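You operate a simulated robot arm through the tools that you are given. There is no shell and no other tool.

Carry out the task below with a simulated two-armed robot. There is one attempt and no reset: what you move stays moved.

Task
Test the sap of the leaf in the red cup for nitrate.
Fine: meter knob to NITRATE and left there; press the leaf with the pestle and put that back on its spot; dip the probe, then rinse it and park it in its STORE well; the cup stays.

It is judged by the outcome, as a careful person would: the job done as asked, and still so three seconds after it is handed in. It fails if anything else is knocked over, pushed out of place, dropped, spilled or broken.

Robot
Two 7-joint arms with fingered hands on one trunk that stands fixed in place. Base frame: the origin is at the foot of the trunk, x ahead of it, y to its left, z up; the work surface is at about z = 800. Readings come in mm, degrees, newtons and seconds.
The left shoulder is at [50, 214, 869], the right one opposite. With the tool pointing down near the work surface each hand reaches from about 400 to 900 mm from the base axis, measured 20 degrees to its own side. Payload 3 kg a hand.
Tool frame (each hand has its own): the origin (TCP) lies between the finger pads and is the grasp point; the fingertips stand 26 mm ahead of it; z points along the fingers, y is the line along which they close. The gripper opens to 132 mm; its body begins 73 mm behind the TCP. The gripper is a hand of 3 fingers: y runs from the thumb to the fingers, the wrist lies at [0, 0, -229] in the tool frame, and closing takes about 1.5 s.
Orientation is told as [roll, pitch, yaw] about the base's x, y, z axes, in that order, counted from this pose: with the fingers straight down and closing along the base's y, the tool's x points along the base's -x, its y along +y and its z along -z.

Tools
- The arms move only by the tool nudge_tool. It takes "left_plan", "right_plan" or both (then of equal length, played together; a hand with none holds still); each is a list that holds one entry, the list of rows, each a list of 6 numbers: the turn, a rotation vector about the tool's x, y, z in degrees, then the shift along the tool's x, y, z in mm. In form: [[[rx, ry, rz, dx, dy, dz], ...]]. A call has 1 to 20 rows; each row shifts and turns the commanded pose from where the row before left it, along the tool's axes as they then stand. "left_claw" and "right_claw" are, for a hand that has rows, the opening, from 0 (shut) to 1 (fully open), set as the call begins (left out, the last holds). Each row takes 0.2 s and may step no farther than 50 mm and 8.6 degrees from the row before; otherwise, or with a gripper value out of range, the whole call is refused. A pose out of reach is approached as far as the arm can. The call stops where the force on the tool passes 40 N (or 10 N more than at its start, if that is more) or the arm is blocked; 0.2 s more then pass. The fingers move at their own pace (about 72 mm/s each) and stop on an object; they squeeze with about 27 N. The grip force told is the motor's: it shows also when the fingers shut on nothing. Time passes only in rows, and 0.2 s behind the last, so rows that do not move let the fingers close. The reply holds the time, the measured pose of the TCP, the force on the tool along the base axes, the opening and the grip force, in the units named above and with some noise, with the torque about the TCP (base axes, N m) and any sound that the robot's microphone picked up.
- Cameras (640 x 400 px; columns grow to the right, rows downward): "scene" is now at [48.4, -29, 1503.5]; the picture's right is [-0.26, -0.96, 0.00], its down [-0.67, 0.18, -0.72] and it looks along [0.70, -0.19, -0.69] (base axes); focal length 319 px, centre (320, 200). "left" rides on the left gripper at [-62, 3, -92] in its tool frame; the picture's right is [-0.05, -1.00, 0.00], its down [0.83, -0.04, -0.56] and it looks along [0.55, -0.03, 0.83] (tool axes); focal length 230 px, centre (320, 200). "right" rides on the right gripper at [61, 3, -92] in its tool frame; the picture's right is [-0.05, 1.00, 0.00], its down [-0.83, -0.04, -0.56] and it looks along [-0.55, -0.03, 0.83] (tool axes); focal length 230 px, centre (320, 200).
- grab_frame(camera): a new picture of that camera. It takes no simulated time.
- move_fingers(finger1, finger2, thumb_bend, hand): sets how far each is bent, from 0 (flat) to 1 (curled in); at 0.3 the hand is open as for a grip, at 0.7 the pads meet at the TCP. One left out holds its place. A second passes; each finger stops where it meets its share of the squeeze, and holds until it gets a number again. A gripper value or a shape takes the hand back. It gives what a move gives, with no picture; readings hold the bend of each and the force on the fingers (four entries, about 0 where the hand has none), thumb and palm.
- hand_shape(shape, hand): the hand has 3 fingers and takes this shape, open, in about a second: jaw (thumb against the fingers, like two jaws); tri (thumb and two fingers); tip (a fingertip pinch); poke (one finger out to press); point (the index stretched); flat (the hand flat); cup (the hand cupped); fist (a fist). The gripper value then closes the fingers along that shape, each until it touches; the sizes above hold for jaw. It gives what a move gives, with no picture.
- pan_tilt(pan, tilt): turns the head with the scene camera to pan (to the left, within 86 degrees either way) and tilt (down, from -29 to 69), counted from straight ahead of the robot. It gives what a move gives.
- probe_pixels(camera, pixels): for up to 12 pixels [column, row] of the newest picture of that camera ("zoom" is the newest enlarged one), the place [x, y, z] in the base frame of the surface seen there, good to about 2 mm, but the place of the scene camera against the robot may be out by one fixed shift of up to 25 mm in any direction. It takes no simulated time.
- enlarge(camera, box): a new picture of the part [left, top, right, bottom] of that camera's present view, enlarged. It takes no simulated time.
- hand_in(): hands the job in; it is judged then, once.

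Unless the task says otherwise, let go and move clear before handing in.

The tools are called after ">>>" as a command line: name --argument value ..., lists and objects as JSON in quotes. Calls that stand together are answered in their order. nudge_tool: Moves the arms, as the interface text tells. Its arguments: {"type":"object","properties":{"left_plan":{"type":"array"},"left_claw":{"type":"number"},"right_plan":{"type":"array"},"right_claw":{"type":"number"}},"required":[]} The other tools are called the same way: hand_shape (shape, hand) gives the hand a shape; move_fingers (finger1, finger2, thumb_bend, hand) moves the fingers one by one; pan_tilt (pan, tilt) turns the head that bears the scene camera; grab_frame (camera) takes a picture; probe_pixels (camera, pixels) gives the place of the surface under pixels of a picture; enlarge (camera, box) takes an enlarged picture of a part of a camera's view; hand_in () hands the job in.

At the start:

```text
time_s: 0.0
left_tcp_pos: [435.0, 30.3, 1194.6]
left_tool_rot: [0.0, 0.0, -22.5]
left_force: [0.0, -0.2, 0.7]
left_torque: [-0.02, -0.01, 0.02]
left_gripper_width: 132.0
left_grip_force: 0.0
left_shape: jaw
left_bend: [0.3, 0.3, 0.3]
left_finger forces: [0.0, 0.0, 0.0, 0.0, 0.0, 0.0]
right_tcp_pos: [449.0, -511.0, 1130.4]
right_tool_rot: [0.0, 0.1, -22.3]
right_force: [0.2, 0.1, -0.1]
right_torque: [0.01, 0.0, -0.01]
right_gripper_width: 131.8
right_grip_force: 0.0
right_shape: jaw
right_bend: [0.3, 0.3, 0.3]
right_finger forces: [0.0, 0.1, 0.0, 0.0, 0.0, 0.1]
head pan, tilt (commanded): [-15.3, 43.7]
```

scene: 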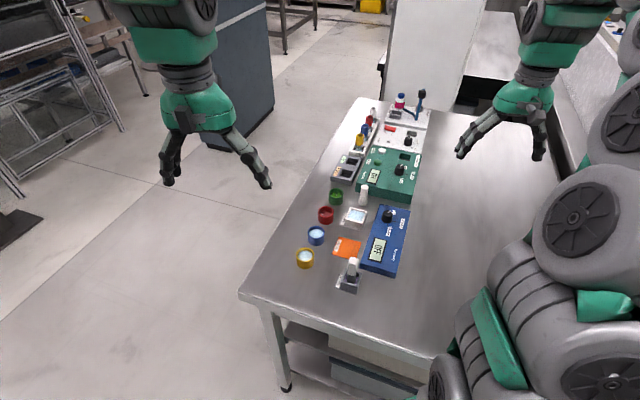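
right: 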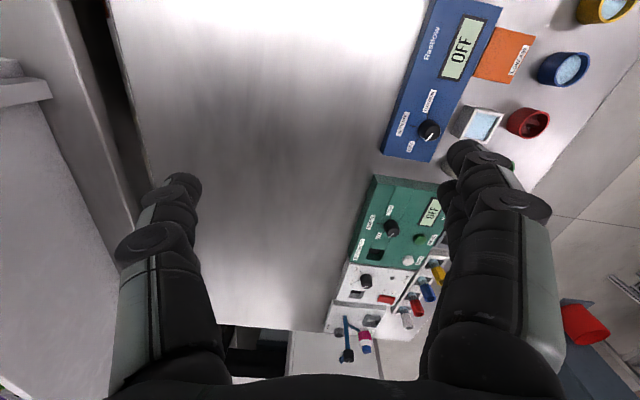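
left: 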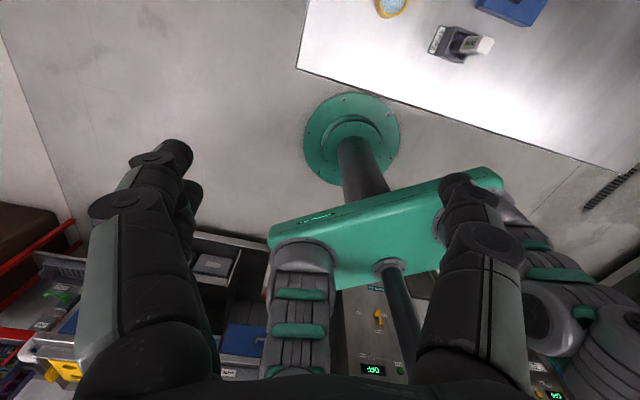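

The scene picture shows a row of cups (red near 326,214), a blue meter at (385,240) and a green device at (390,172). I'll enlarge the work area to read the labels.

>>> enlarge --camera "scene" --box '[280, 180, 440, 300]'

>>> enlarge --camera "scene" --box '[320, 80, 450, 210]'

>>> enlarge --camera "right" --box '[370, 0, 640, 170]'

>>> enlarge --camera "right" --box '[320, 150, 480, 370]'

```text
3.33 times, centred on (360, 240) of scene
```

zoom: 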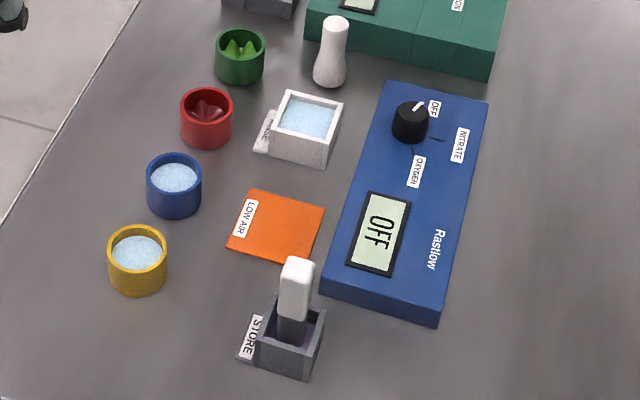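

```text
3.08 times, centred on (385, 145) of scene
```

zoom: 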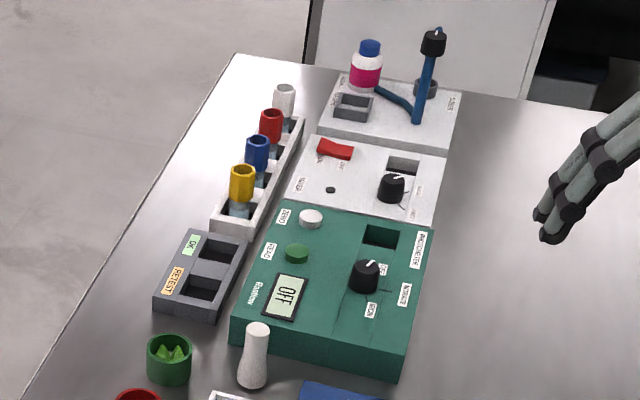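

```text
2.35 times, centred on (505, 85) of right
```

zoom: 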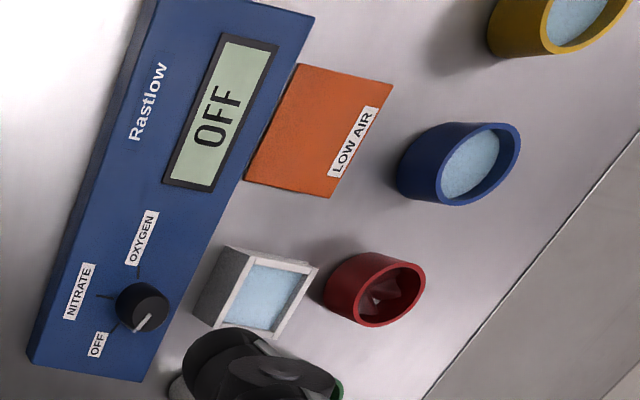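

```text
1.82 times, centred on (400, 260) of right
```

zoom: 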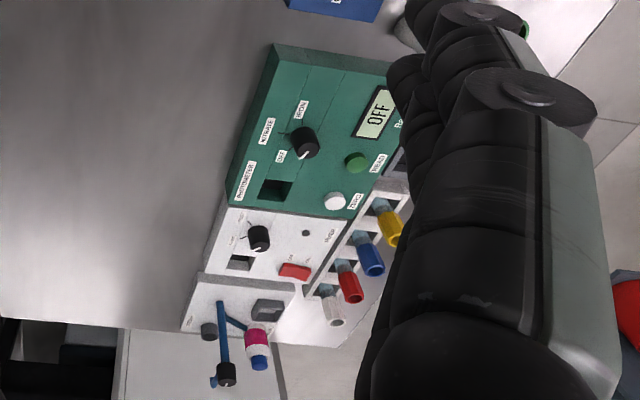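

The blue Rastlow meter has OFF/NITRATE/OXYGEN with its knob on OFF; the probe stands in the STORE well, the white pestle by the green device, and the white square basin is presumably rinse. I'll probe positions in both cameras to find the scene camera's shift.

>>> enlarge --camera "scene" --box '[300, 180, 380, 230]'

>>> probe_pixels --camera "scene" --pixels '[[388, 216], [326, 214], [336, 196], [316, 235], [305, 257], [355, 216], [362, 197], [352, 264], [347, 248], [378, 250], [400, 170], [346, 285]]'

>>> probe_pixels --camera "right" --pixels '[[428, 130], [530, 124], [568, 70], [480, 125], [462, 50], [505, 55], [391, 230], [420, 238]]'

```text
8.00 times, centred on (340, 205) of scene
```

zoom: 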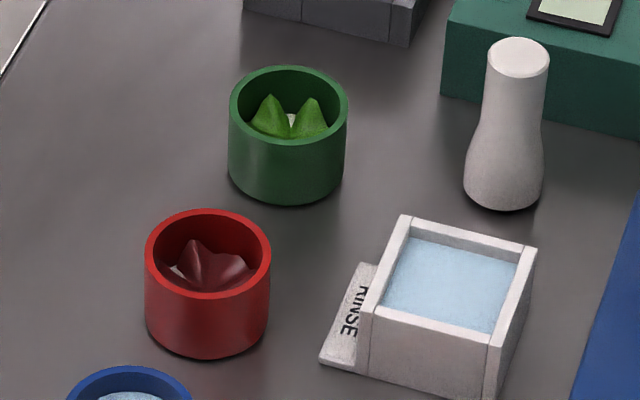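

```text
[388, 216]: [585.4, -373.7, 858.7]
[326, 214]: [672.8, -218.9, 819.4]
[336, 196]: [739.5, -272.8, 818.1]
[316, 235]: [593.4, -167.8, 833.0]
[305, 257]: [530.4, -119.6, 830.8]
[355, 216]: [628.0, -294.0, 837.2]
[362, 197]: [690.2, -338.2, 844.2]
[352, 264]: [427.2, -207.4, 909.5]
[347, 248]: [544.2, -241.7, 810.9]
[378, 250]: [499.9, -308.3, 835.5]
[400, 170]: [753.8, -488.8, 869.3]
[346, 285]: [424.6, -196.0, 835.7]
```

```text
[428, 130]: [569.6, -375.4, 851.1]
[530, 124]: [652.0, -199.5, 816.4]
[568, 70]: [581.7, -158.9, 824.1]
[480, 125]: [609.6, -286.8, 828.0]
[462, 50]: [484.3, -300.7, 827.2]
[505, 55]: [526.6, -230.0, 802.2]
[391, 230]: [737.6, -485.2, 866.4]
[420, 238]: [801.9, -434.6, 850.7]
```

Both cameras agree on a scene shift of about (-16, +7, -8) mm, so I'll rely on the wrist camera. I'm moving the right hand above the work area for a closer look at the meter knob.

>>> nudge_tool --right_plan '[[[0, 0, 0, 8.5, 35.6, 24], [0, 0, 0, 8.5, 35.6, 24], [0, 0, 0, 8.5, 35.6, 24], [0, 0, 0, 8.5, 35.6, 24], [0, 0, 0, 8.5, 35.6, 24]]]'

>>> grab_frame --camera "right"

>>> grab_frame --camera "scene"

```text
time_s: 1.2
left_tcp_pos: [434.9, 30.8, 1193.8]
left_tool_rot: [0.0, 0.1, -22.4]
left_force: [0.2, -0.7, 0.3]
left_torque: [-0.02, -0.01, -0.04]
left_gripper_width: 132.0
left_grip_force: 0.1
left_shape: jaw
left_bend: [0.3, 0.3, 0.3]
left_finger forces: [0.0, 0.1, 0.1, 0.1, 0.0, 0.0]
right_tcp_pos: [476.7, -329.8, 1011.1]
right_tool_rot: [0.1, 0.2, -22.3]
right_force: [0.1, -1.0, 0.4]
right_torque: [0.0, 0.02, 0.02]
right_gripper_width: 132.2
right_grip_force: 0.0
right_shape: jaw
right_bend: [0.3, 0.3, 0.3]
right_finger forces: [0.0, 0.0, 0.0, 0.1, 0.0, 0.0]
head pan, tilt (commanded): [-15.3, 43.7]
```

```text
taken
```

right: 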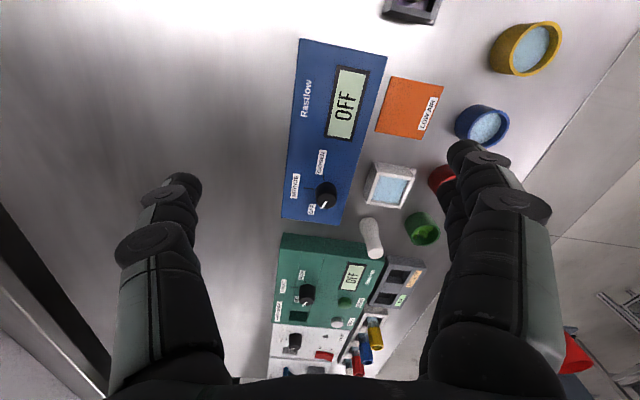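

```text
taken
```

scene: 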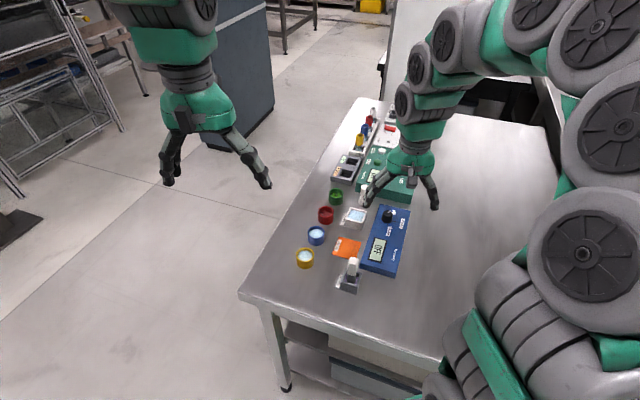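

>>> enlarge --camera "right" --box '[270, 120, 430, 230]'

>>> probe_pixels --camera "right" --pixels '[[326, 196], [313, 209], [295, 187], [321, 162], [300, 39], [386, 56], [282, 217], [347, 222], [390, 190], [375, 248], [366, 222], [423, 220]]'

```text
3.64 times, centred on (350, 175) of right
```

zoom: 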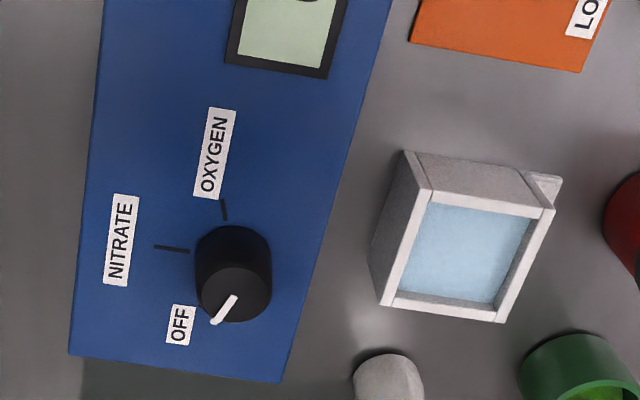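

```text
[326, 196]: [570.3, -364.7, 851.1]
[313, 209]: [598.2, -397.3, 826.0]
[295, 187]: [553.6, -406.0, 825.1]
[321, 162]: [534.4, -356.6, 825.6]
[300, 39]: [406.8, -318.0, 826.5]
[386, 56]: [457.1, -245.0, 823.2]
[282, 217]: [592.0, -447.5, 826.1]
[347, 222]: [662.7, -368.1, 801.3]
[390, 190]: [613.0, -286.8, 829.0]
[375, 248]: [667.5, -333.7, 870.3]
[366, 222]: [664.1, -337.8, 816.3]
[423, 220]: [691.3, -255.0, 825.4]
```

The zoom shows the pointer at OFF (224,310), with ticks for NITRATE at (172,249) and OXYGEN at (224,210). I'll probe these for exact angles.

>>> probe_pixels --camera "zoom" --pixels '[[157, 247], [187, 251], [222, 200], [226, 219], [213, 322], [236, 297], [236, 275], [200, 300], [268, 300], [236, 320], [180, 325], [196, 260]]'

>>> probe_pixels --camera "right" --pixels '[[282, 217], [300, 40], [386, 57], [340, 222], [410, 12], [395, 14], [405, 3]]'

```text
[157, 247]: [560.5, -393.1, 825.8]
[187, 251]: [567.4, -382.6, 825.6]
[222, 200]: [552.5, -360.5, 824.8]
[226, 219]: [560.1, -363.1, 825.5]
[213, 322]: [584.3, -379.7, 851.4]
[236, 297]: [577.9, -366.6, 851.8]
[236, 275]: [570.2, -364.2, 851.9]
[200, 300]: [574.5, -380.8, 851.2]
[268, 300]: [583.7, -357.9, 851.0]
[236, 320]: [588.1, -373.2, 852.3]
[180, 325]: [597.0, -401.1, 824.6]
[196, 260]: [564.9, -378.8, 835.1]
```

```text
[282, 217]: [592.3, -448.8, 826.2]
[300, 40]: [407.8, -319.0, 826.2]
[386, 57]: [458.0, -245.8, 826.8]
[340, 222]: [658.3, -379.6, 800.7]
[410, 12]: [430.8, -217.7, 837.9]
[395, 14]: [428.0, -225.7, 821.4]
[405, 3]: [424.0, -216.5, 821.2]
```

The pointer sits near -54° (base), NITRATE at about -123°, so I need a clockwise turn of roughly 70–75° about a knob centre near (576.5, -369), top z 851. I'm turning the right hand to yaw +15, partly closing, and hovering above the knob.

>>> nudge_tool --right_plan '[[[0, 0, -7.46, 0, 0, 0], [0, 0, -7.46, 0, 0, 0], [0, 0, -7.46, 0, 0, 0], [0, 0, -7.46, 0, 0, 0], [0, 0, -7.46, 0, 0, 0], [0, 0, 0, -28.8, -21.2, 27], [0, 0, 0, -28.8, -21.2, 27], [0, 0, 0, -28.8, -21.2, 27], [0, 0, 0, 0, 0, 0]]]' --right_claw 0.45

>>> grab_frame --camera "right"

>>> grab_frame --camera "scene"

```text
time_s: 3.2
left_tcp_pos: [436.0, 30.9, 1194.7]
left_tool_rot: [0.0, 0.0, -22.4]
left_force: [0.2, 0.6, -0.3]
left_torque: [0.02, 0.02, 0.02]
left_gripper_width: 131.9
left_grip_force: 0.0
left_shape: jaw
left_bend: [0.3, 0.3, 0.3]
left_finger forces: [0.0, 0.1, 0.0, 0.0, 0.0, 0.0]
right_tcp_pos: [576.6, -369.2, 930.3]
right_tool_rot: [0.0, 0.1, 14.8]
right_force: [-0.3, -0.6, -0.5]
right_torque: [0.01, -0.01, 0.04]
right_gripper_width: 59.9
right_grip_force: 0.1
right_shape: jaw
right_bend: [0.73, 0.73, 0.7]
right_finger forces: [0.0, 0.0, 0.0, 0.0, 0.0, 0.1]
head pan, tilt (commanded): [-15.3, 43.7]
```

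```text
taken
```

right: 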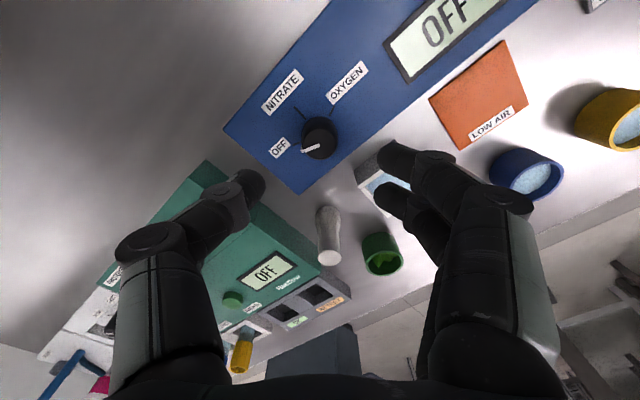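

```text
taken
```

scene: 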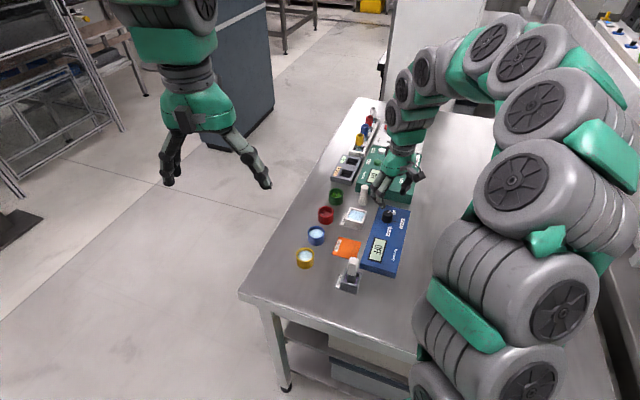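

The hand hovers straight above the knob (knob at (318,137), where the tool axis projects). I'll refine the knob's position and angles from this closer view.

>>> enlarge --camera "right" --box '[250, 70, 390, 180]'

>>> probe_pixels --camera "right" --pixels '[[294, 107], [305, 119], [332, 103], [329, 118], [303, 152], [319, 147], [318, 143], [305, 145], [333, 143], [318, 157], [318, 131], [285, 150]]'

```text
3.64 times, centred on (320, 125) of right
```

zoom: 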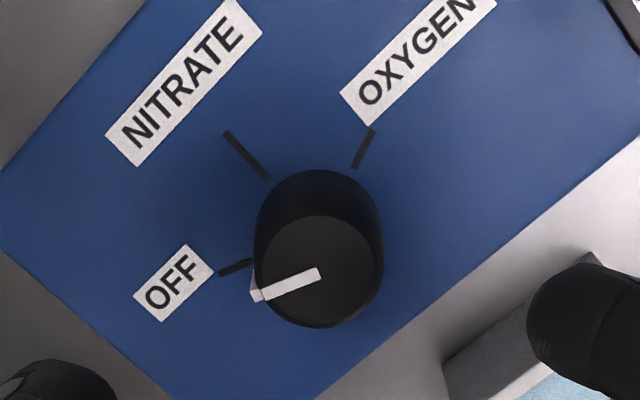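

```text
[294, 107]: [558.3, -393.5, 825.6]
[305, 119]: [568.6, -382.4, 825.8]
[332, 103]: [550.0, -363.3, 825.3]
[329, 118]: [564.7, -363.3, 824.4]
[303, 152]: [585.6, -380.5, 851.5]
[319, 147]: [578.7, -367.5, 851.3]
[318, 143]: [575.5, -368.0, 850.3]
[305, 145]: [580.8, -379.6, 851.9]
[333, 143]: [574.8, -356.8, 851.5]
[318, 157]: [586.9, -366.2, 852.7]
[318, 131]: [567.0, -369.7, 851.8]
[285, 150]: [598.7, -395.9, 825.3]
```

>>> probe_pixels --camera "zoom" --pixels '[[220, 273], [249, 262], [228, 133], [267, 178], [371, 131], [355, 165], [255, 293], [316, 274], [322, 326], [322, 218], [266, 275], [380, 270]]'

```text
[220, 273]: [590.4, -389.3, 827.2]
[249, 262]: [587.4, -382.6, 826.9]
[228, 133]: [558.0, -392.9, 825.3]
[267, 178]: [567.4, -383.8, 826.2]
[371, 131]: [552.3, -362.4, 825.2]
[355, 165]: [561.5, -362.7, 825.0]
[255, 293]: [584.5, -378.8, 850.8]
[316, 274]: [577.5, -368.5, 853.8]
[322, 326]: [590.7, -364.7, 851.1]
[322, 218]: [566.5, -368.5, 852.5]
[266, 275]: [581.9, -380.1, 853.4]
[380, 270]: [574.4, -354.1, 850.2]
```

Knob centre is about (577.7, -368), and ticks are at -60° (OFF), -126° (NITRATE), -193° (OXYGEN), so the turn is about 66°. I'm lowering the open fingers around the knob.

>>> nudge_tool --right_plan '[[[0, 0, 0, -1.2, 0.9, 25], [0, 0, 0, 0, 0, 25], [0, 0, 0, 0, 0, 18], [0, 0, 0, 0, 0, 0]]]'

>>> grab_frame --camera "right"

>>> enlarge --camera "scene" --box '[320, 150, 440, 240]'

```text
time_s: 4.2
left_tcp_pos: [435.2, 30.4, 1194.3]
left_tool_rot: [0.0, 0.0, -22.4]
left_force: [0.6, 0.2, -0.4]
left_torque: [-0.01, 0.0, -0.01]
left_gripper_width: 131.9
left_grip_force: 0.0
left_shape: jaw
left_bend: [0.3, 0.3, 0.3]
left_finger forces: [0.1, 0.1, 0.0, 0.0, 0.1, 0.0]
right_tcp_pos: [575.2, -367.8, 862.0]
right_tool_rot: [0.0, 0.0, 14.9]
right_force: [-0.7, 0.0, 0.9]
right_torque: [0.0, 0.01, -0.02]
right_gripper_width: 60.0
right_grip_force: 0.1
right_shape: jaw
right_bend: [0.73, 0.73, 0.7]
right_finger forces: [0.1, 0.0, 0.1, 0.0, 0.1, 0.1]
head pan, tilt (commanded): [-15.3, 43.7]
```

```text
taken
```

right: 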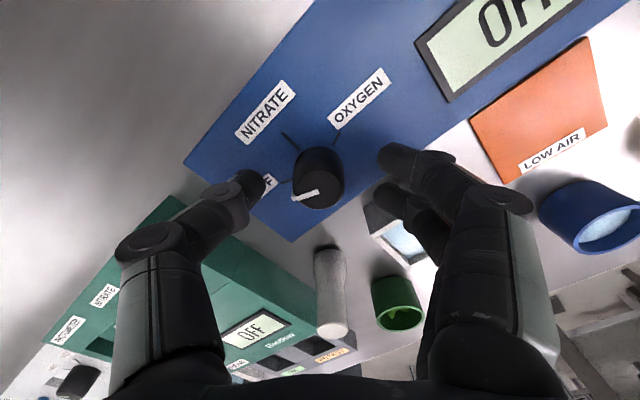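

```text
4.44 times, centred on (380, 195) of scene
```

zoom: 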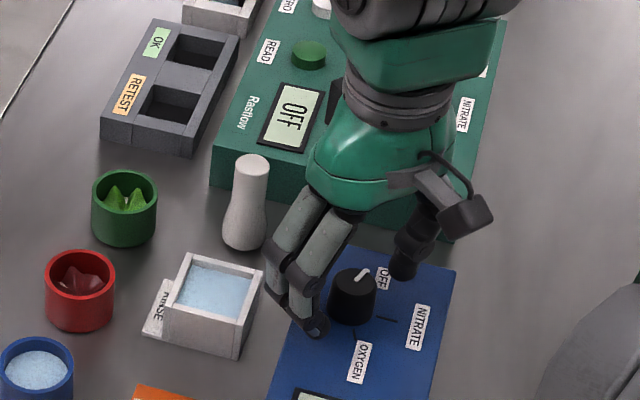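

The fingers straddle the knob cleanly (knob at (318,188), clear of the rinse basin). I'll lower 3 mm more and close on the knob.

>>> nudge_tool --right_plan '[[[0, 0, 0, -1.5, -0.3, 3], [0, 0, 0, 0, 0, 0], [0, 0, 0, 0, 0, 0], [0, 0, 0, 0, 0, 0], [0, 0, 0, 0, 0, 0], [0, 0, 0, 0, 0, 0]]]' --right_claw 0.0

>>> grab_frame --camera "right"

>>> enlarge --camera "scene" --box '[320, 150, 440, 240]'

```text
time_s: 5.6
left_tcp_pos: [436.5, 31.8, 1193.9]
left_tool_rot: [0.0, 0.0, -22.4]
left_force: [0.1, -0.8, -1.2]
left_torque: [0.02, 0.02, 0.0]
left_gripper_width: 131.9
left_grip_force: 0.1
left_shape: jaw
left_bend: [0.3, 0.3, 0.3]
left_finger forces: [0.0, 0.0, 0.0, 0.0, 0.0, 0.0]
right_tcp_pos: [577.7, -368.1, 858.1]
right_tool_rot: [0.0, 0.0, 14.9]
right_force: [-2.2, -0.6, -5.8]
right_torque: [-0.01, 0.08, 0.01]
right_gripper_width: 19.1
right_grip_force: 27.0
right_shape: jaw
right_bend: [0.72, 0.72, 0.7]
right_finger forces: [12.2, 12.1, 0.1, 0.0, 23.8, 0.0]
head pan, tilt (commanded): [-15.3, 43.7]
```

```text
taken
```

right: 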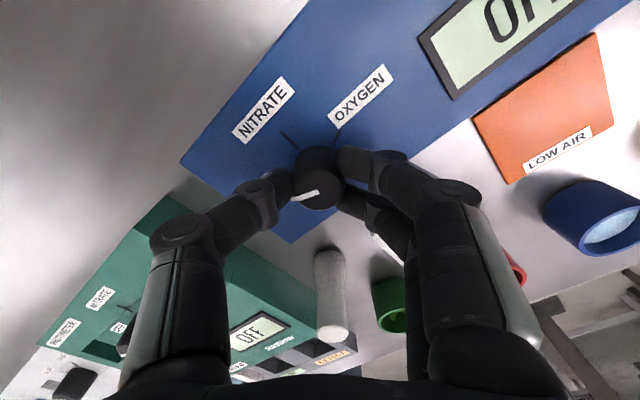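

```text
4.44 times, centred on (380, 195) of scene
```

zoom: 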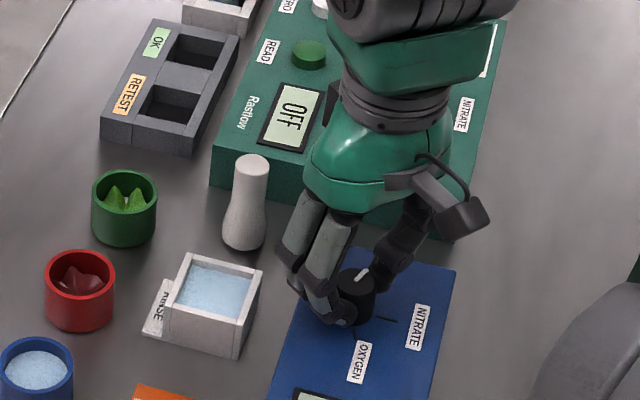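

The knob is held (24 N on fingers and thumb), pointer still at OFF. I'll turn clockwise 66° about the tool axis.

>>> nudge_tool --right_plan '[[[0, 0, 8.3, 0, 0, 0], [0, 0, 8.3, 0, 0, 0], [0, 0, 8.3, 0, 0, 0], [0, 0, 8.3, 0, 0, 0], [0, 0, 8.3, 0, 0, 0], [0, 0, 8.3, 0, 0, 0], [0, 0, 8.3, 0, 0, 0], [0, 0, 8.3, 0, 0, 0], [0, 0, 0, 0, 0, 0]]]'

>>> grab_frame --camera "right"

>>> enlarge --camera "scene" --box '[320, 180, 440, 270]'

```text
time_s: 7.6
left_tcp_pos: [434.3, 30.3, 1194.6]
left_tool_rot: [-0.1, 0.0, -22.3]
left_force: [-0.2, -0.3, 0.6]
left_torque: [0.01, 0.02, 0.01]
left_gripper_width: 132.1
left_grip_force: 0.0
left_shape: jaw
left_bend: [0.3, 0.3, 0.3]
left_finger forces: [0.0, 0.1, 0.0, 0.0, 0.0, 0.0]
right_tcp_pos: [579.7, -367.8, 859.7]
right_tool_rot: [0.0, 0.0, -51.6]
right_force: [-5.7, -4.5, -4.9]
right_torque: [-0.11, 0.14, -0.02]
right_gripper_width: 18.9
right_grip_force: 27.1
right_shape: jaw
right_bend: [0.72, 0.72, 0.7]
right_finger forces: [11.0, 12.4, 0.1, 0.0, 28.9, 0.0]
head pan, tilt (commanded): [-15.3, 43.7]
```

```text
taken
```

right: 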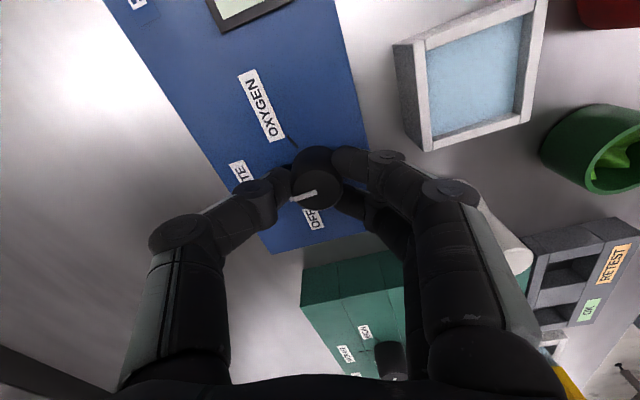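

```text
4.44 times, centred on (380, 225) of scene
```

zoom: 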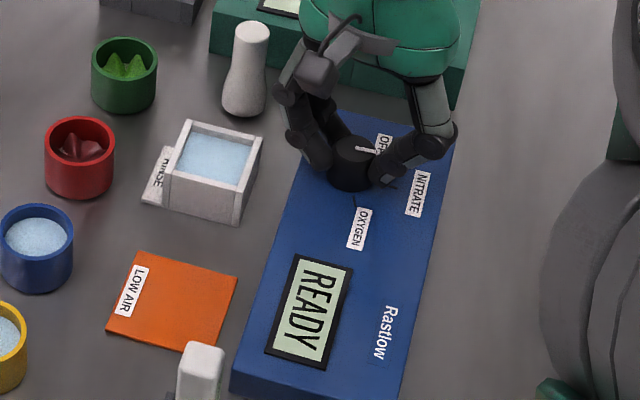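

The meter now reads READY, meaning NITRATE (or at least not OFF). I'll check the pointer angle against the NITRATE tick.

>>> enlarge --camera "right" --box '[220, 110, 420, 240]'

>>> probe_pixels --camera "right" --pixels '[[293, 201], [315, 193], [318, 205], [320, 175], [339, 190]]'

>>> enlarge --camera "scene" --box '[360, 190, 420, 235]'

```text
3.08 times, centred on (320, 175) of right
```

zoom: 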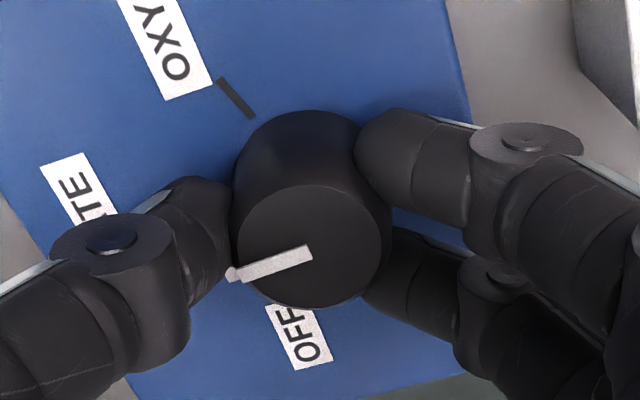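

```text
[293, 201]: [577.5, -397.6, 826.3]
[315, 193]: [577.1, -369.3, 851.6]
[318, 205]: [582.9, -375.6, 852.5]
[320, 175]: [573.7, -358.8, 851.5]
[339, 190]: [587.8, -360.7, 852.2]
```

```text
8.89 times, centred on (390, 212) of scene
```

zoom: 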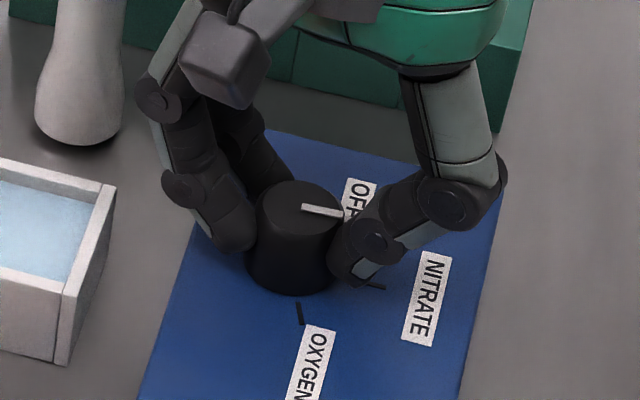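

The pointer looks aligned with the NITRATE tick in the scene zoom (343,213 vs tick 370,285). I'll release, lift straight up, and verify.

>>> nudge_tool --right_plan '[[[0, 0, 0, 0, 0, 0], [0, 0, 0, 0, 0, 0], [0, 0, 0, 0, 0, 0], [0, 0, 0, 0, 0, -20], [0, 0, 0, 0, 0, -30], [0, 0, 0, 0, 0, -40], [0, 0, 0, 0, 0, 0]]]' --right_claw 0.45

>>> grab_frame --camera "right"

>>> enlarge --camera "scene" --box '[360, 190, 420, 235]'

```text
time_s: 9.2
left_tcp_pos: [434.8, 31.2, 1194.7]
left_tool_rot: [-0.1, 0.0, -22.4]
left_force: [0.2, -0.1, 0.2]
left_torque: [-0.03, 0.02, 0.01]
left_gripper_width: 131.9
left_grip_force: 0.1
left_shape: jaw
left_bend: [0.3, 0.3, 0.3]
left_finger forces: [0.1, 0.1, 0.1, 0.0, 0.0, 0.0]
right_tcp_pos: [579.6, -366.2, 951.0]
right_tool_rot: [0.0, 0.0, -51.6]
right_force: [0.2, -0.3, -0.3]
right_torque: [-0.03, -0.01, 0.02]
right_gripper_width: 59.0
right_grip_force: 0.1
right_shape: jaw
right_bend: [0.73, 0.73, 0.7]
right_finger forces: [0.1, 0.0, 0.1, 0.0, 0.1, 0.0]
head pan, tilt (commanded): [-15.3, 43.7]
```

```text
taken
```

right: 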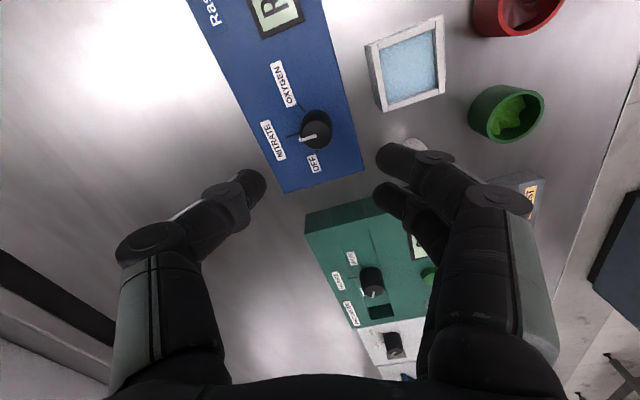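

```text
8.89 times, centred on (390, 212) of scene
```

zoom: 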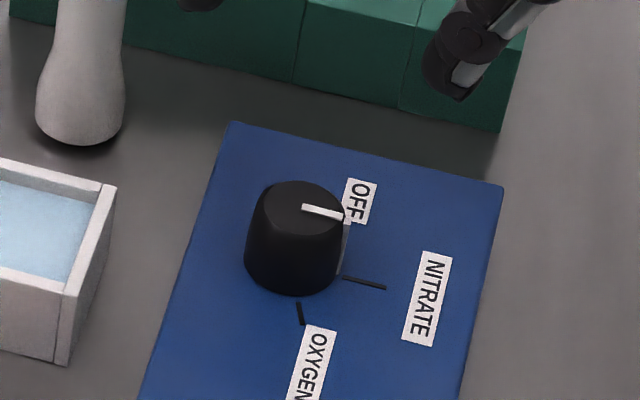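

The pointer is aligned with the NITRATE tick and the display reads READY. Next I'll rotate the hand back and look closely at the pestle, red cup and surroundings.

>>> nudge_tool --right_plan '[[[0, 0, -7.4, 0, 0, 0], [0, 0, -7.4, 0, 0, 0], [0, 0, -7.4, 0, 0, 0], [0, 0, -7.4, 0, 0, 0], [0, 0, 0, 1.3, 31.3, -10], [0, 0, 0, 1.3, 31.3, -10], [0, 0, 0, 0, 0, 0]]]' --right_claw 1.0

>>> grab_frame --camera "right"

>>> enlarge --camera "scene" --box '[300, 160, 380, 230]'

```text
time_s: 10.8
left_tcp_pos: [435.8, 31.3, 1193.5]
left_tool_rot: [-0.1, 0.1, -22.4]
left_force: [-1.2, -0.1, -0.4]
left_torque: [-0.01, 0.04, 0.03]
left_gripper_width: 131.8
left_grip_force: 0.1
left_shape: jaw
left_bend: [0.3, 0.3, 0.3]
left_finger forces: [0.0, 0.1, 0.0, 0.0, 0.0, 0.1]
right_tcp_pos: [600.2, -309.4, 967.6]
right_tool_rot: [0.1, 0.0, -21.8]
right_force: [0.1, 0.5, 0.1]
right_torque: [0.01, 0.01, 0.01]
right_gripper_width: 131.7
right_grip_force: 0.0
right_shape: jaw
right_bend: [0.3, 0.3, 0.3]
right_finger forces: [0.1, 0.1, 0.1, 0.0, 0.0, 0.0]
head pan, tilt (commanded): [-15.3, 43.7]
```

```text
taken
```

right: 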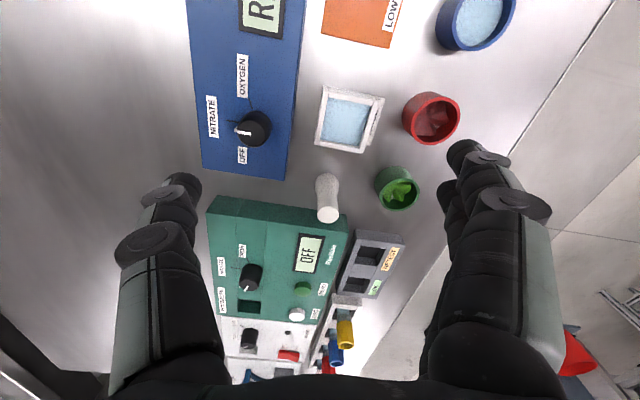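

```text
5.71 times, centred on (340, 195) of scene
```

zoom: 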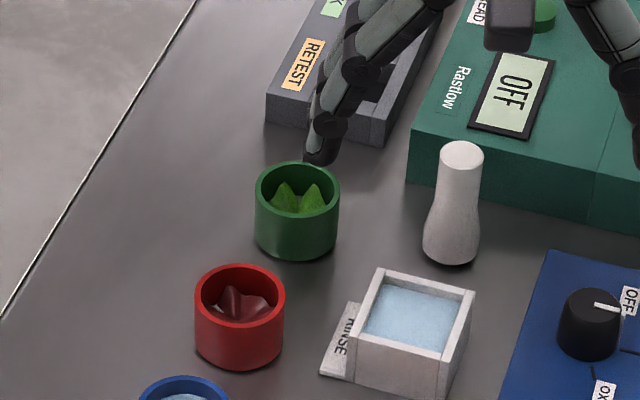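

>>> enlarge --camera "right" --box '[300, 80, 470, 230]'

>>> probe_pixels --camera "right" --pixels '[[326, 214], [317, 214], [337, 212], [326, 205], [326, 220], [326, 180], [318, 182], [335, 182], [326, 174], [347, 214], [215, 197], [345, 232]]'

>>> probe_pixels --camera "right" --pixels '[[404, 112], [460, 115], [432, 92], [432, 140], [430, 118], [421, 118], [440, 112], [431, 127], [400, 160], [345, 120], [325, 90], [385, 97]]'

```text
2.67 times, centred on (385, 155) of right
```

zoom: 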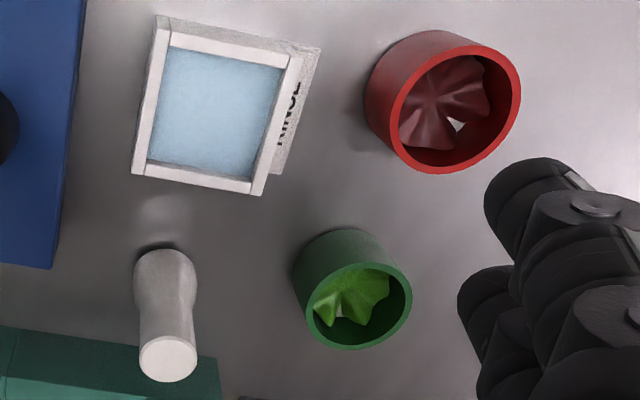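

```text
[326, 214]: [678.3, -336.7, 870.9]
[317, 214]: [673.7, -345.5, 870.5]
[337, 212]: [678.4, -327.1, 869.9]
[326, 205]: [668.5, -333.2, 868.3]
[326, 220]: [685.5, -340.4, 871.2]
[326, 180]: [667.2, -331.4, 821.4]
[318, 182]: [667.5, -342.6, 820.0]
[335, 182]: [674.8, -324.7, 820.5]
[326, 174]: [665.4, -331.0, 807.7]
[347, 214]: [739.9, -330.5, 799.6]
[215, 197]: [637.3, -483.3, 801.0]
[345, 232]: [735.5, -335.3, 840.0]
```

```text
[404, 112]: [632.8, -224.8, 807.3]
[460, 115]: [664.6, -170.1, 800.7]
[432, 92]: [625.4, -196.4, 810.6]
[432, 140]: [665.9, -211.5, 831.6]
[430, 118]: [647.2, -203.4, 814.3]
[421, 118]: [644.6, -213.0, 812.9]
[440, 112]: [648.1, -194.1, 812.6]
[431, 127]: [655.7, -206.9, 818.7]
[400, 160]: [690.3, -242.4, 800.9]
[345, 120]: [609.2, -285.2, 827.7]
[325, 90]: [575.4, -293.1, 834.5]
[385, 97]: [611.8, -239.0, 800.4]
```

>>> probe_pixels --camera "zoom" --pixels '[[168, 358], [143, 359], [194, 357], [168, 341], [168, 377], [137, 290], [194, 290], [165, 255], [400, 115], [517, 90], [470, 52], [440, 170]]'

>>> probe_pixels --camera "zoom" --pixels '[[395, 90], [404, 155], [500, 150], [505, 60], [430, 95], [450, 70], [475, 100], [430, 135], [455, 125], [408, 115], [160, 25], [262, 190]]'

>>> enlarge --camera "right" --box '[390, 80, 470, 155]'

```text
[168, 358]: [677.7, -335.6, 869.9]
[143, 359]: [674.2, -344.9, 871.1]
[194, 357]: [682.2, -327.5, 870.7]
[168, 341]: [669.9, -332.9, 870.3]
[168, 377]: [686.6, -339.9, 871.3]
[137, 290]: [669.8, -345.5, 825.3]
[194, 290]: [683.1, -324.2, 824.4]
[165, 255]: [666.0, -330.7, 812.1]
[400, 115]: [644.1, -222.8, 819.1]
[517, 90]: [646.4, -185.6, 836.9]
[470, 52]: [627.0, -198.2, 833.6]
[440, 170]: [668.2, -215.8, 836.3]
```

```text
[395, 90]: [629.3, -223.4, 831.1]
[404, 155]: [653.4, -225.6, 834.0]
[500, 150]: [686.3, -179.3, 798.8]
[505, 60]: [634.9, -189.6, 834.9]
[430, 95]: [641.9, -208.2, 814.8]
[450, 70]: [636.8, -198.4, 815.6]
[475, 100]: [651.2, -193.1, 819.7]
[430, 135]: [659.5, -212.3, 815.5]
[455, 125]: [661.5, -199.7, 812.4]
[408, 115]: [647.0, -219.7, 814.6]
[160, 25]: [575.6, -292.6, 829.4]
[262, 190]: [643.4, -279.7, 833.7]
```

```text
5.33 times, centred on (430, 118) of right
```

zoom: 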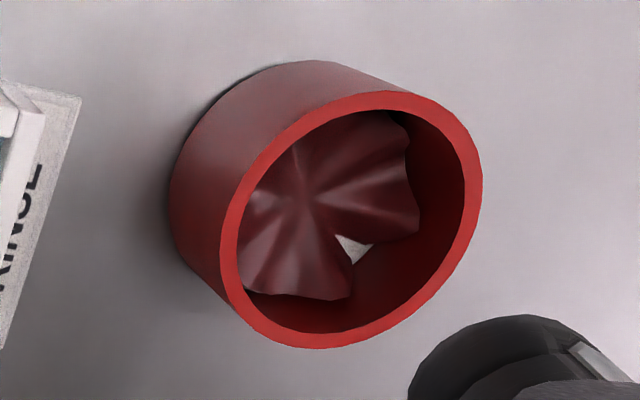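

>>> probe_pixels --camera "zoom" --pixels '[[230, 265], [473, 185], [395, 100], [310, 338], [265, 165], [440, 285], [330, 122], [390, 315], [245, 310], [455, 130], [350, 245], [300, 200]]'

>>> probe_pixels --camera "zoom" --pixels '[[290, 90], [180, 195], [330, 185], [400, 215], [300, 270], [380, 140], [300, 150], [270, 240], [100, 100], [60, 190]]'

```text
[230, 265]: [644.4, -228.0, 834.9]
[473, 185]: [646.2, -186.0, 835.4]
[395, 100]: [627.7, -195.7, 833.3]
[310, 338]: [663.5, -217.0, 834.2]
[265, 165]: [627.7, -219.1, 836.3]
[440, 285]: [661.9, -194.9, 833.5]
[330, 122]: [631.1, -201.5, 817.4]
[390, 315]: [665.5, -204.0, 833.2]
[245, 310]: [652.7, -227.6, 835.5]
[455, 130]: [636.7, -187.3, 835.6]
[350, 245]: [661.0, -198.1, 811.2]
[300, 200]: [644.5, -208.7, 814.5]
```

```text
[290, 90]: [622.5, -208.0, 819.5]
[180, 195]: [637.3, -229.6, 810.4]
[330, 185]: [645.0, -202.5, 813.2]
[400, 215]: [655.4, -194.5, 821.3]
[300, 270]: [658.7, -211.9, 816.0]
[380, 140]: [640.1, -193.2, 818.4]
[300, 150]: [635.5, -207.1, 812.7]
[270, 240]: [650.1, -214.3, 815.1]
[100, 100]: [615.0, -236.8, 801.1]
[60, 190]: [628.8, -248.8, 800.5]
```

The pestle's top centre is (678, -336, 870) with a 19 mm neck; the red cup's rim centre is (645, -207, 835), inner radius about 19 mm. I'm moving over the pestle with the fingers partly closed.

>>> nudge_tool --right_plan '[[[0, 0, 0, -41, 2.1, 10], [0, 0, 0, -41, 2.1, 10], [0, 0, 0, 0, 0, 10], [0, 0, 0, 0, 0, 0]]]' --right_claw 0.42

>>> grab_frame --camera "right"

>>> enlarge --camera "scene" --box '[300, 140, 420, 230]'

```text
time_s: 11.8
left_tcp_pos: [434.3, 30.6, 1195.0]
left_tool_rot: [0.0, 0.0, -22.4]
left_force: [-0.2, -0.6, 0.5]
left_torque: [-0.01, 0.01, -0.01]
left_gripper_width: 132.0
left_grip_force: 0.0
left_shape: jaw
left_bend: [0.3, 0.3, 0.3]
left_finger forces: [0.0, 0.1, 0.0, 0.0, 0.0, 0.1]
right_tcp_pos: [677.4, -336.6, 936.0]
right_tool_rot: [0.0, -0.1, -22.0]
right_force: [-0.1, -0.3, 0.3]
right_torque: [-0.01, 0.01, 0.03]
right_gripper_width: 56.2
right_grip_force: 0.0
right_shape: jaw
right_bend: [0.73, 0.73, 0.7]
right_finger forces: [0.1, 0.0, 0.0, 0.0, 0.0, 0.1]
head pan, tilt (commanded): [-15.3, 43.7]
```

```text
taken
```

right: 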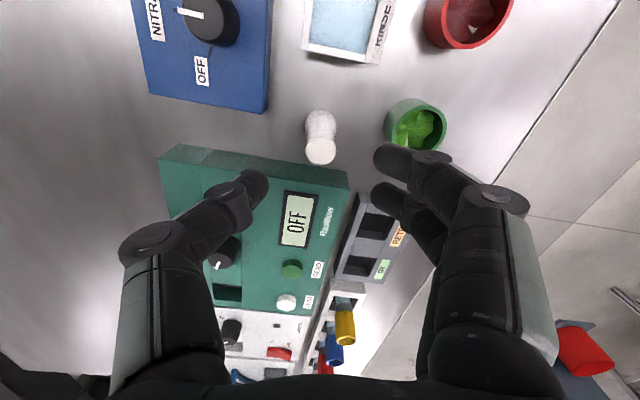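

```text
4.44 times, centred on (360, 185) of scene
```

zoom: 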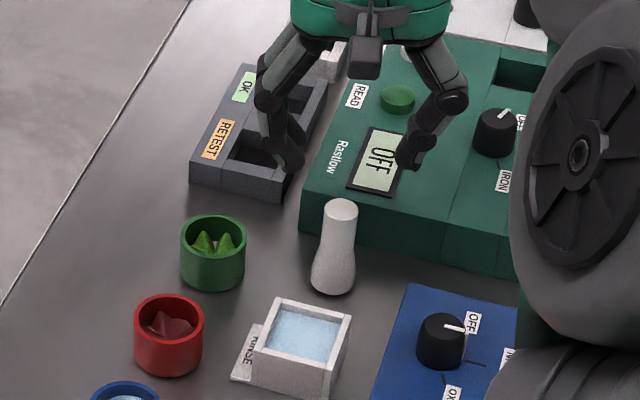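

>>> probe_pixels --camera "right" --pixels '[[320, 150], [307, 150], [334, 150], [320, 140], [320, 160], [305, 124], [336, 124], [350, 170], [348, 190], [412, 130], [440, 110], [388, 120]]'

```text
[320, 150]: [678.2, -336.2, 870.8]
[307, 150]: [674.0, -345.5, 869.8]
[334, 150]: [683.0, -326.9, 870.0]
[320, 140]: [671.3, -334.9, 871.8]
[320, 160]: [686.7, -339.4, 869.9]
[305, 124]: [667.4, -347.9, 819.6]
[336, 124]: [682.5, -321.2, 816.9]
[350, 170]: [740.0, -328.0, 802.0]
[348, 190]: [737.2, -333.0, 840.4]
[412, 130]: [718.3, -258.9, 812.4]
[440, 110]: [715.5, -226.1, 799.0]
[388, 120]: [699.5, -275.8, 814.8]
```

The pestle top is at (678.4, -336.3), right under the tool axis. I'll descend to z 862 and check clearance before closing.

>>> nudge_tool --right_plan '[[[0, 0, 0, -1, 0, 30], [0, 0, 0, 0, 0, 25], [0, 0, 0, 0, 0, 19], [0, 0, 0, 0, 0, 0]]]'

>>> grab_frame --camera "right"

>>> enlarge --camera "scene" --box '[300, 140, 420, 230]'

```text
time_s: 12.8
left_tcp_pos: [435.6, 32.2, 1195.6]
left_tool_rot: [0.0, 0.0, -22.4]
left_force: [-0.2, 1.1, 0.5]
left_torque: [-0.02, 0.02, -0.01]
left_gripper_width: 131.7
left_grip_force: 0.0
left_shape: jaw
left_bend: [0.3, 0.3, 0.3]
left_finger forces: [0.1, 0.1, 0.0, 0.0, 0.1, 0.0]
right_tcp_pos: [676.9, -335.8, 865.7]
right_tool_rot: [0.0, 0.0, -21.8]
right_force: [0.3, 0.4, 0.9]
right_torque: [-0.03, 0.05, -0.01]
right_gripper_width: 55.8
right_grip_force: 0.0
right_shape: jaw
right_bend: [0.73, 0.73, 0.7]
right_finger forces: [0.0, 0.1, 0.0, 0.0, 0.1, 0.0]
head pan, tilt (commanded): [-15.3, 43.7]
```

```text
taken
```

right: 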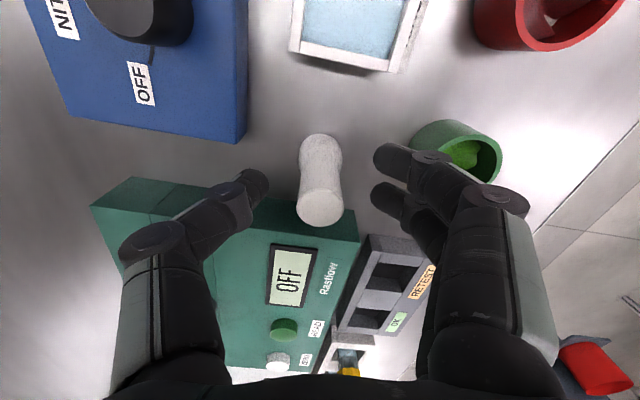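

```text
4.44 times, centred on (360, 185) of scene
```

zoom: 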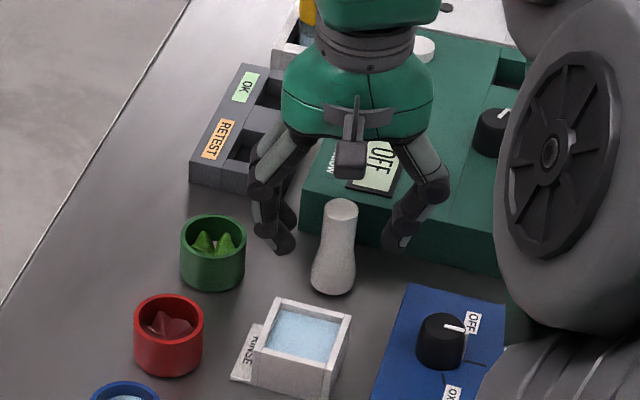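

The pestle stands between thumb and fingers with clearance. I'll close the grip now.

>>> nudge_tool --right_plan '[[[0, 0, 0, 0, 0, 1.5], [0, 0, 0, 0, 0, 0], [0, 0, 0, 0, 0, 0], [0, 0, 0, 0, 0, 0], [0, 0, 0, 0, 0, 0], [0, 0, 0, 0, 0, 0]]]' --right_claw 0.0

>>> grab_frame --camera "right"

>>> enlarge --camera "scene" --box '[300, 140, 420, 230]'

```text
time_s: 14.2
left_tcp_pos: [435.0, 31.1, 1193.6]
left_tool_rot: [0.0, 0.0, -22.4]
left_force: [0.3, 0.2, 0.5]
left_torque: [-0.01, -0.01, 0.0]
left_gripper_width: 131.9
left_grip_force: 0.1
left_shape: jaw
left_bend: [0.3, 0.3, 0.3]
left_finger forces: [0.1, 0.0, 0.0, 0.0, 0.1, 0.0]
right_tcp_pos: [679.2, -337.2, 864.9]
right_tool_rot: [0.0, 0.0, -21.9]
right_force: [-0.7, -0.3, -0.1]
right_torque: [-0.03, 0.02, -0.01]
right_gripper_width: 11.6
right_grip_force: 27.1
right_shape: jaw
right_bend: [0.71, 0.72, 0.7]
right_finger forces: [10.5, 12.8, 0.0, 0.0, 23.2, 0.0]
head pan, tilt (commanded): [-15.3, 43.7]
```

```text
taken
```

right: 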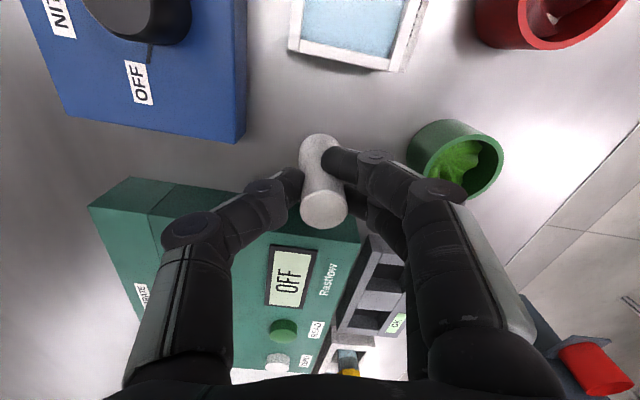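

```text
4.44 times, centred on (360, 185) of scene
```

zoom: 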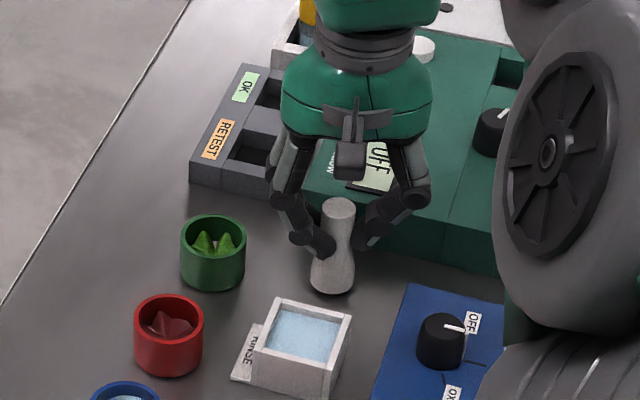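

The pestle is gripped (about 23 N each side). I'll lift it straight up 65 mm and check it hangs upright.

>>> nudge_tool --right_plan '[[[0, 0, 0, 0, 0, -10], [0, 0, 0, 0, 0, -25], [0, 0, 0, 0, 0, -30], [0, 0, 0, 0, 0, 0]]]'

>>> grab_frame --camera "right"

>>> enlarge --camera "scene" --box '[300, 130, 420, 220]'

```text
time_s: 15.2
left_tcp_pos: [435.9, 29.2, 1193.6]
left_tool_rot: [0.0, 0.0, -22.4]
left_force: [-0.4, 0.0, 0.1]
left_torque: [0.0, -0.03, 0.03]
left_gripper_width: 131.7
left_grip_force: 0.1
left_shape: jaw
left_bend: [0.3, 0.3, 0.3]
left_finger forces: [0.0, 0.1, 0.1, 0.1, 0.0, 0.0]
right_tcp_pos: [678.0, -333.8, 928.4]
right_tool_rot: [0.0, 0.1, -22.0]
right_force: [-0.3, 1.5, -2.1]
right_torque: [0.02, -0.04, 0.0]
right_gripper_width: 11.9
right_grip_force: 26.5
right_shape: jaw
right_bend: [0.71, 0.72, 0.7]
right_finger forces: [10.8, 13.1, 0.0, 0.1, 23.2, 0.0]
head pan, tilt (commanded): [-15.3, 43.7]
```

```text
taken
```

right: 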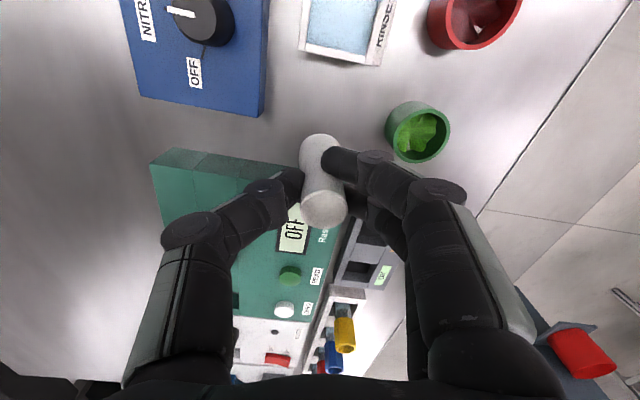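

```text
4.44 times, centred on (360, 175) of scene
```

zoom: 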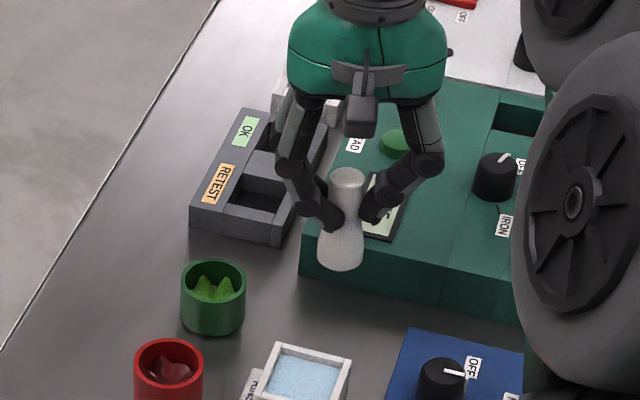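

The pestle hangs upright, centred at the TCP. I'll carry it over the red cup at this height.

>>> nudge_tool --right_plan '[[[0, 0, 0, 26.47, 35.87, 0], [0, 0, 0, 26.47, 35.87, 0], [0, 0, 0, 26.47, 35.87, 0], [0, 0, 0, 0, 0, 0], [0, 0, 0, 0, 0, 0]]]'

>>> grab_frame --camera "right"

>>> enlarge --camera "scene" --box '[270, 150, 390, 240]'

```text
time_s: 16.4
left_tcp_pos: [436.7, 30.9, 1195.2]
left_tool_rot: [0.0, 0.0, -22.4]
left_force: [0.0, -0.2, 0.2]
left_torque: [-0.03, -0.02, 0.05]
left_gripper_width: 132.0
left_grip_force: 0.1
left_shape: jaw
left_bend: [0.3, 0.3, 0.3]
left_finger forces: [0.1, 0.0, 0.0, 0.0, 0.0, 0.1]
right_tcp_pos: [643.7, -206.6, 928.0]
right_tool_rot: [0.1, -0.1, -22.0]
right_force: [1.0, 0.7, -1.2]
right_torque: [0.03, 0.0, 0.02]
right_gripper_width: 11.6
right_grip_force: 26.7
right_shape: jaw
right_bend: [0.71, 0.72, 0.7]
right_finger forces: [11.8, 13.9, 0.0, 0.0, 23.2, 0.0]
head pan, tilt (commanded): [-15.3, 43.7]
```

```text
taken
```

right: 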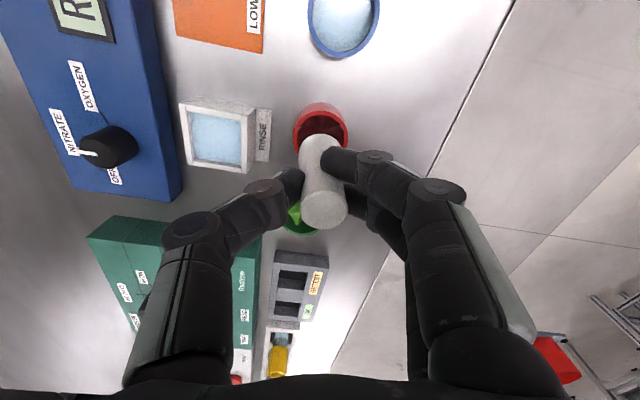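

```text
4.44 times, centred on (330, 195) of scene
```

zoom: 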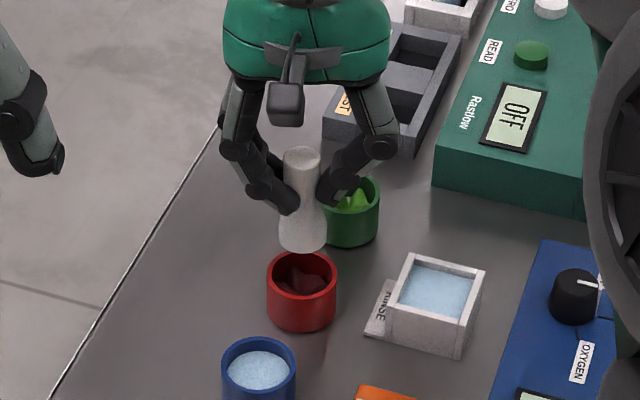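

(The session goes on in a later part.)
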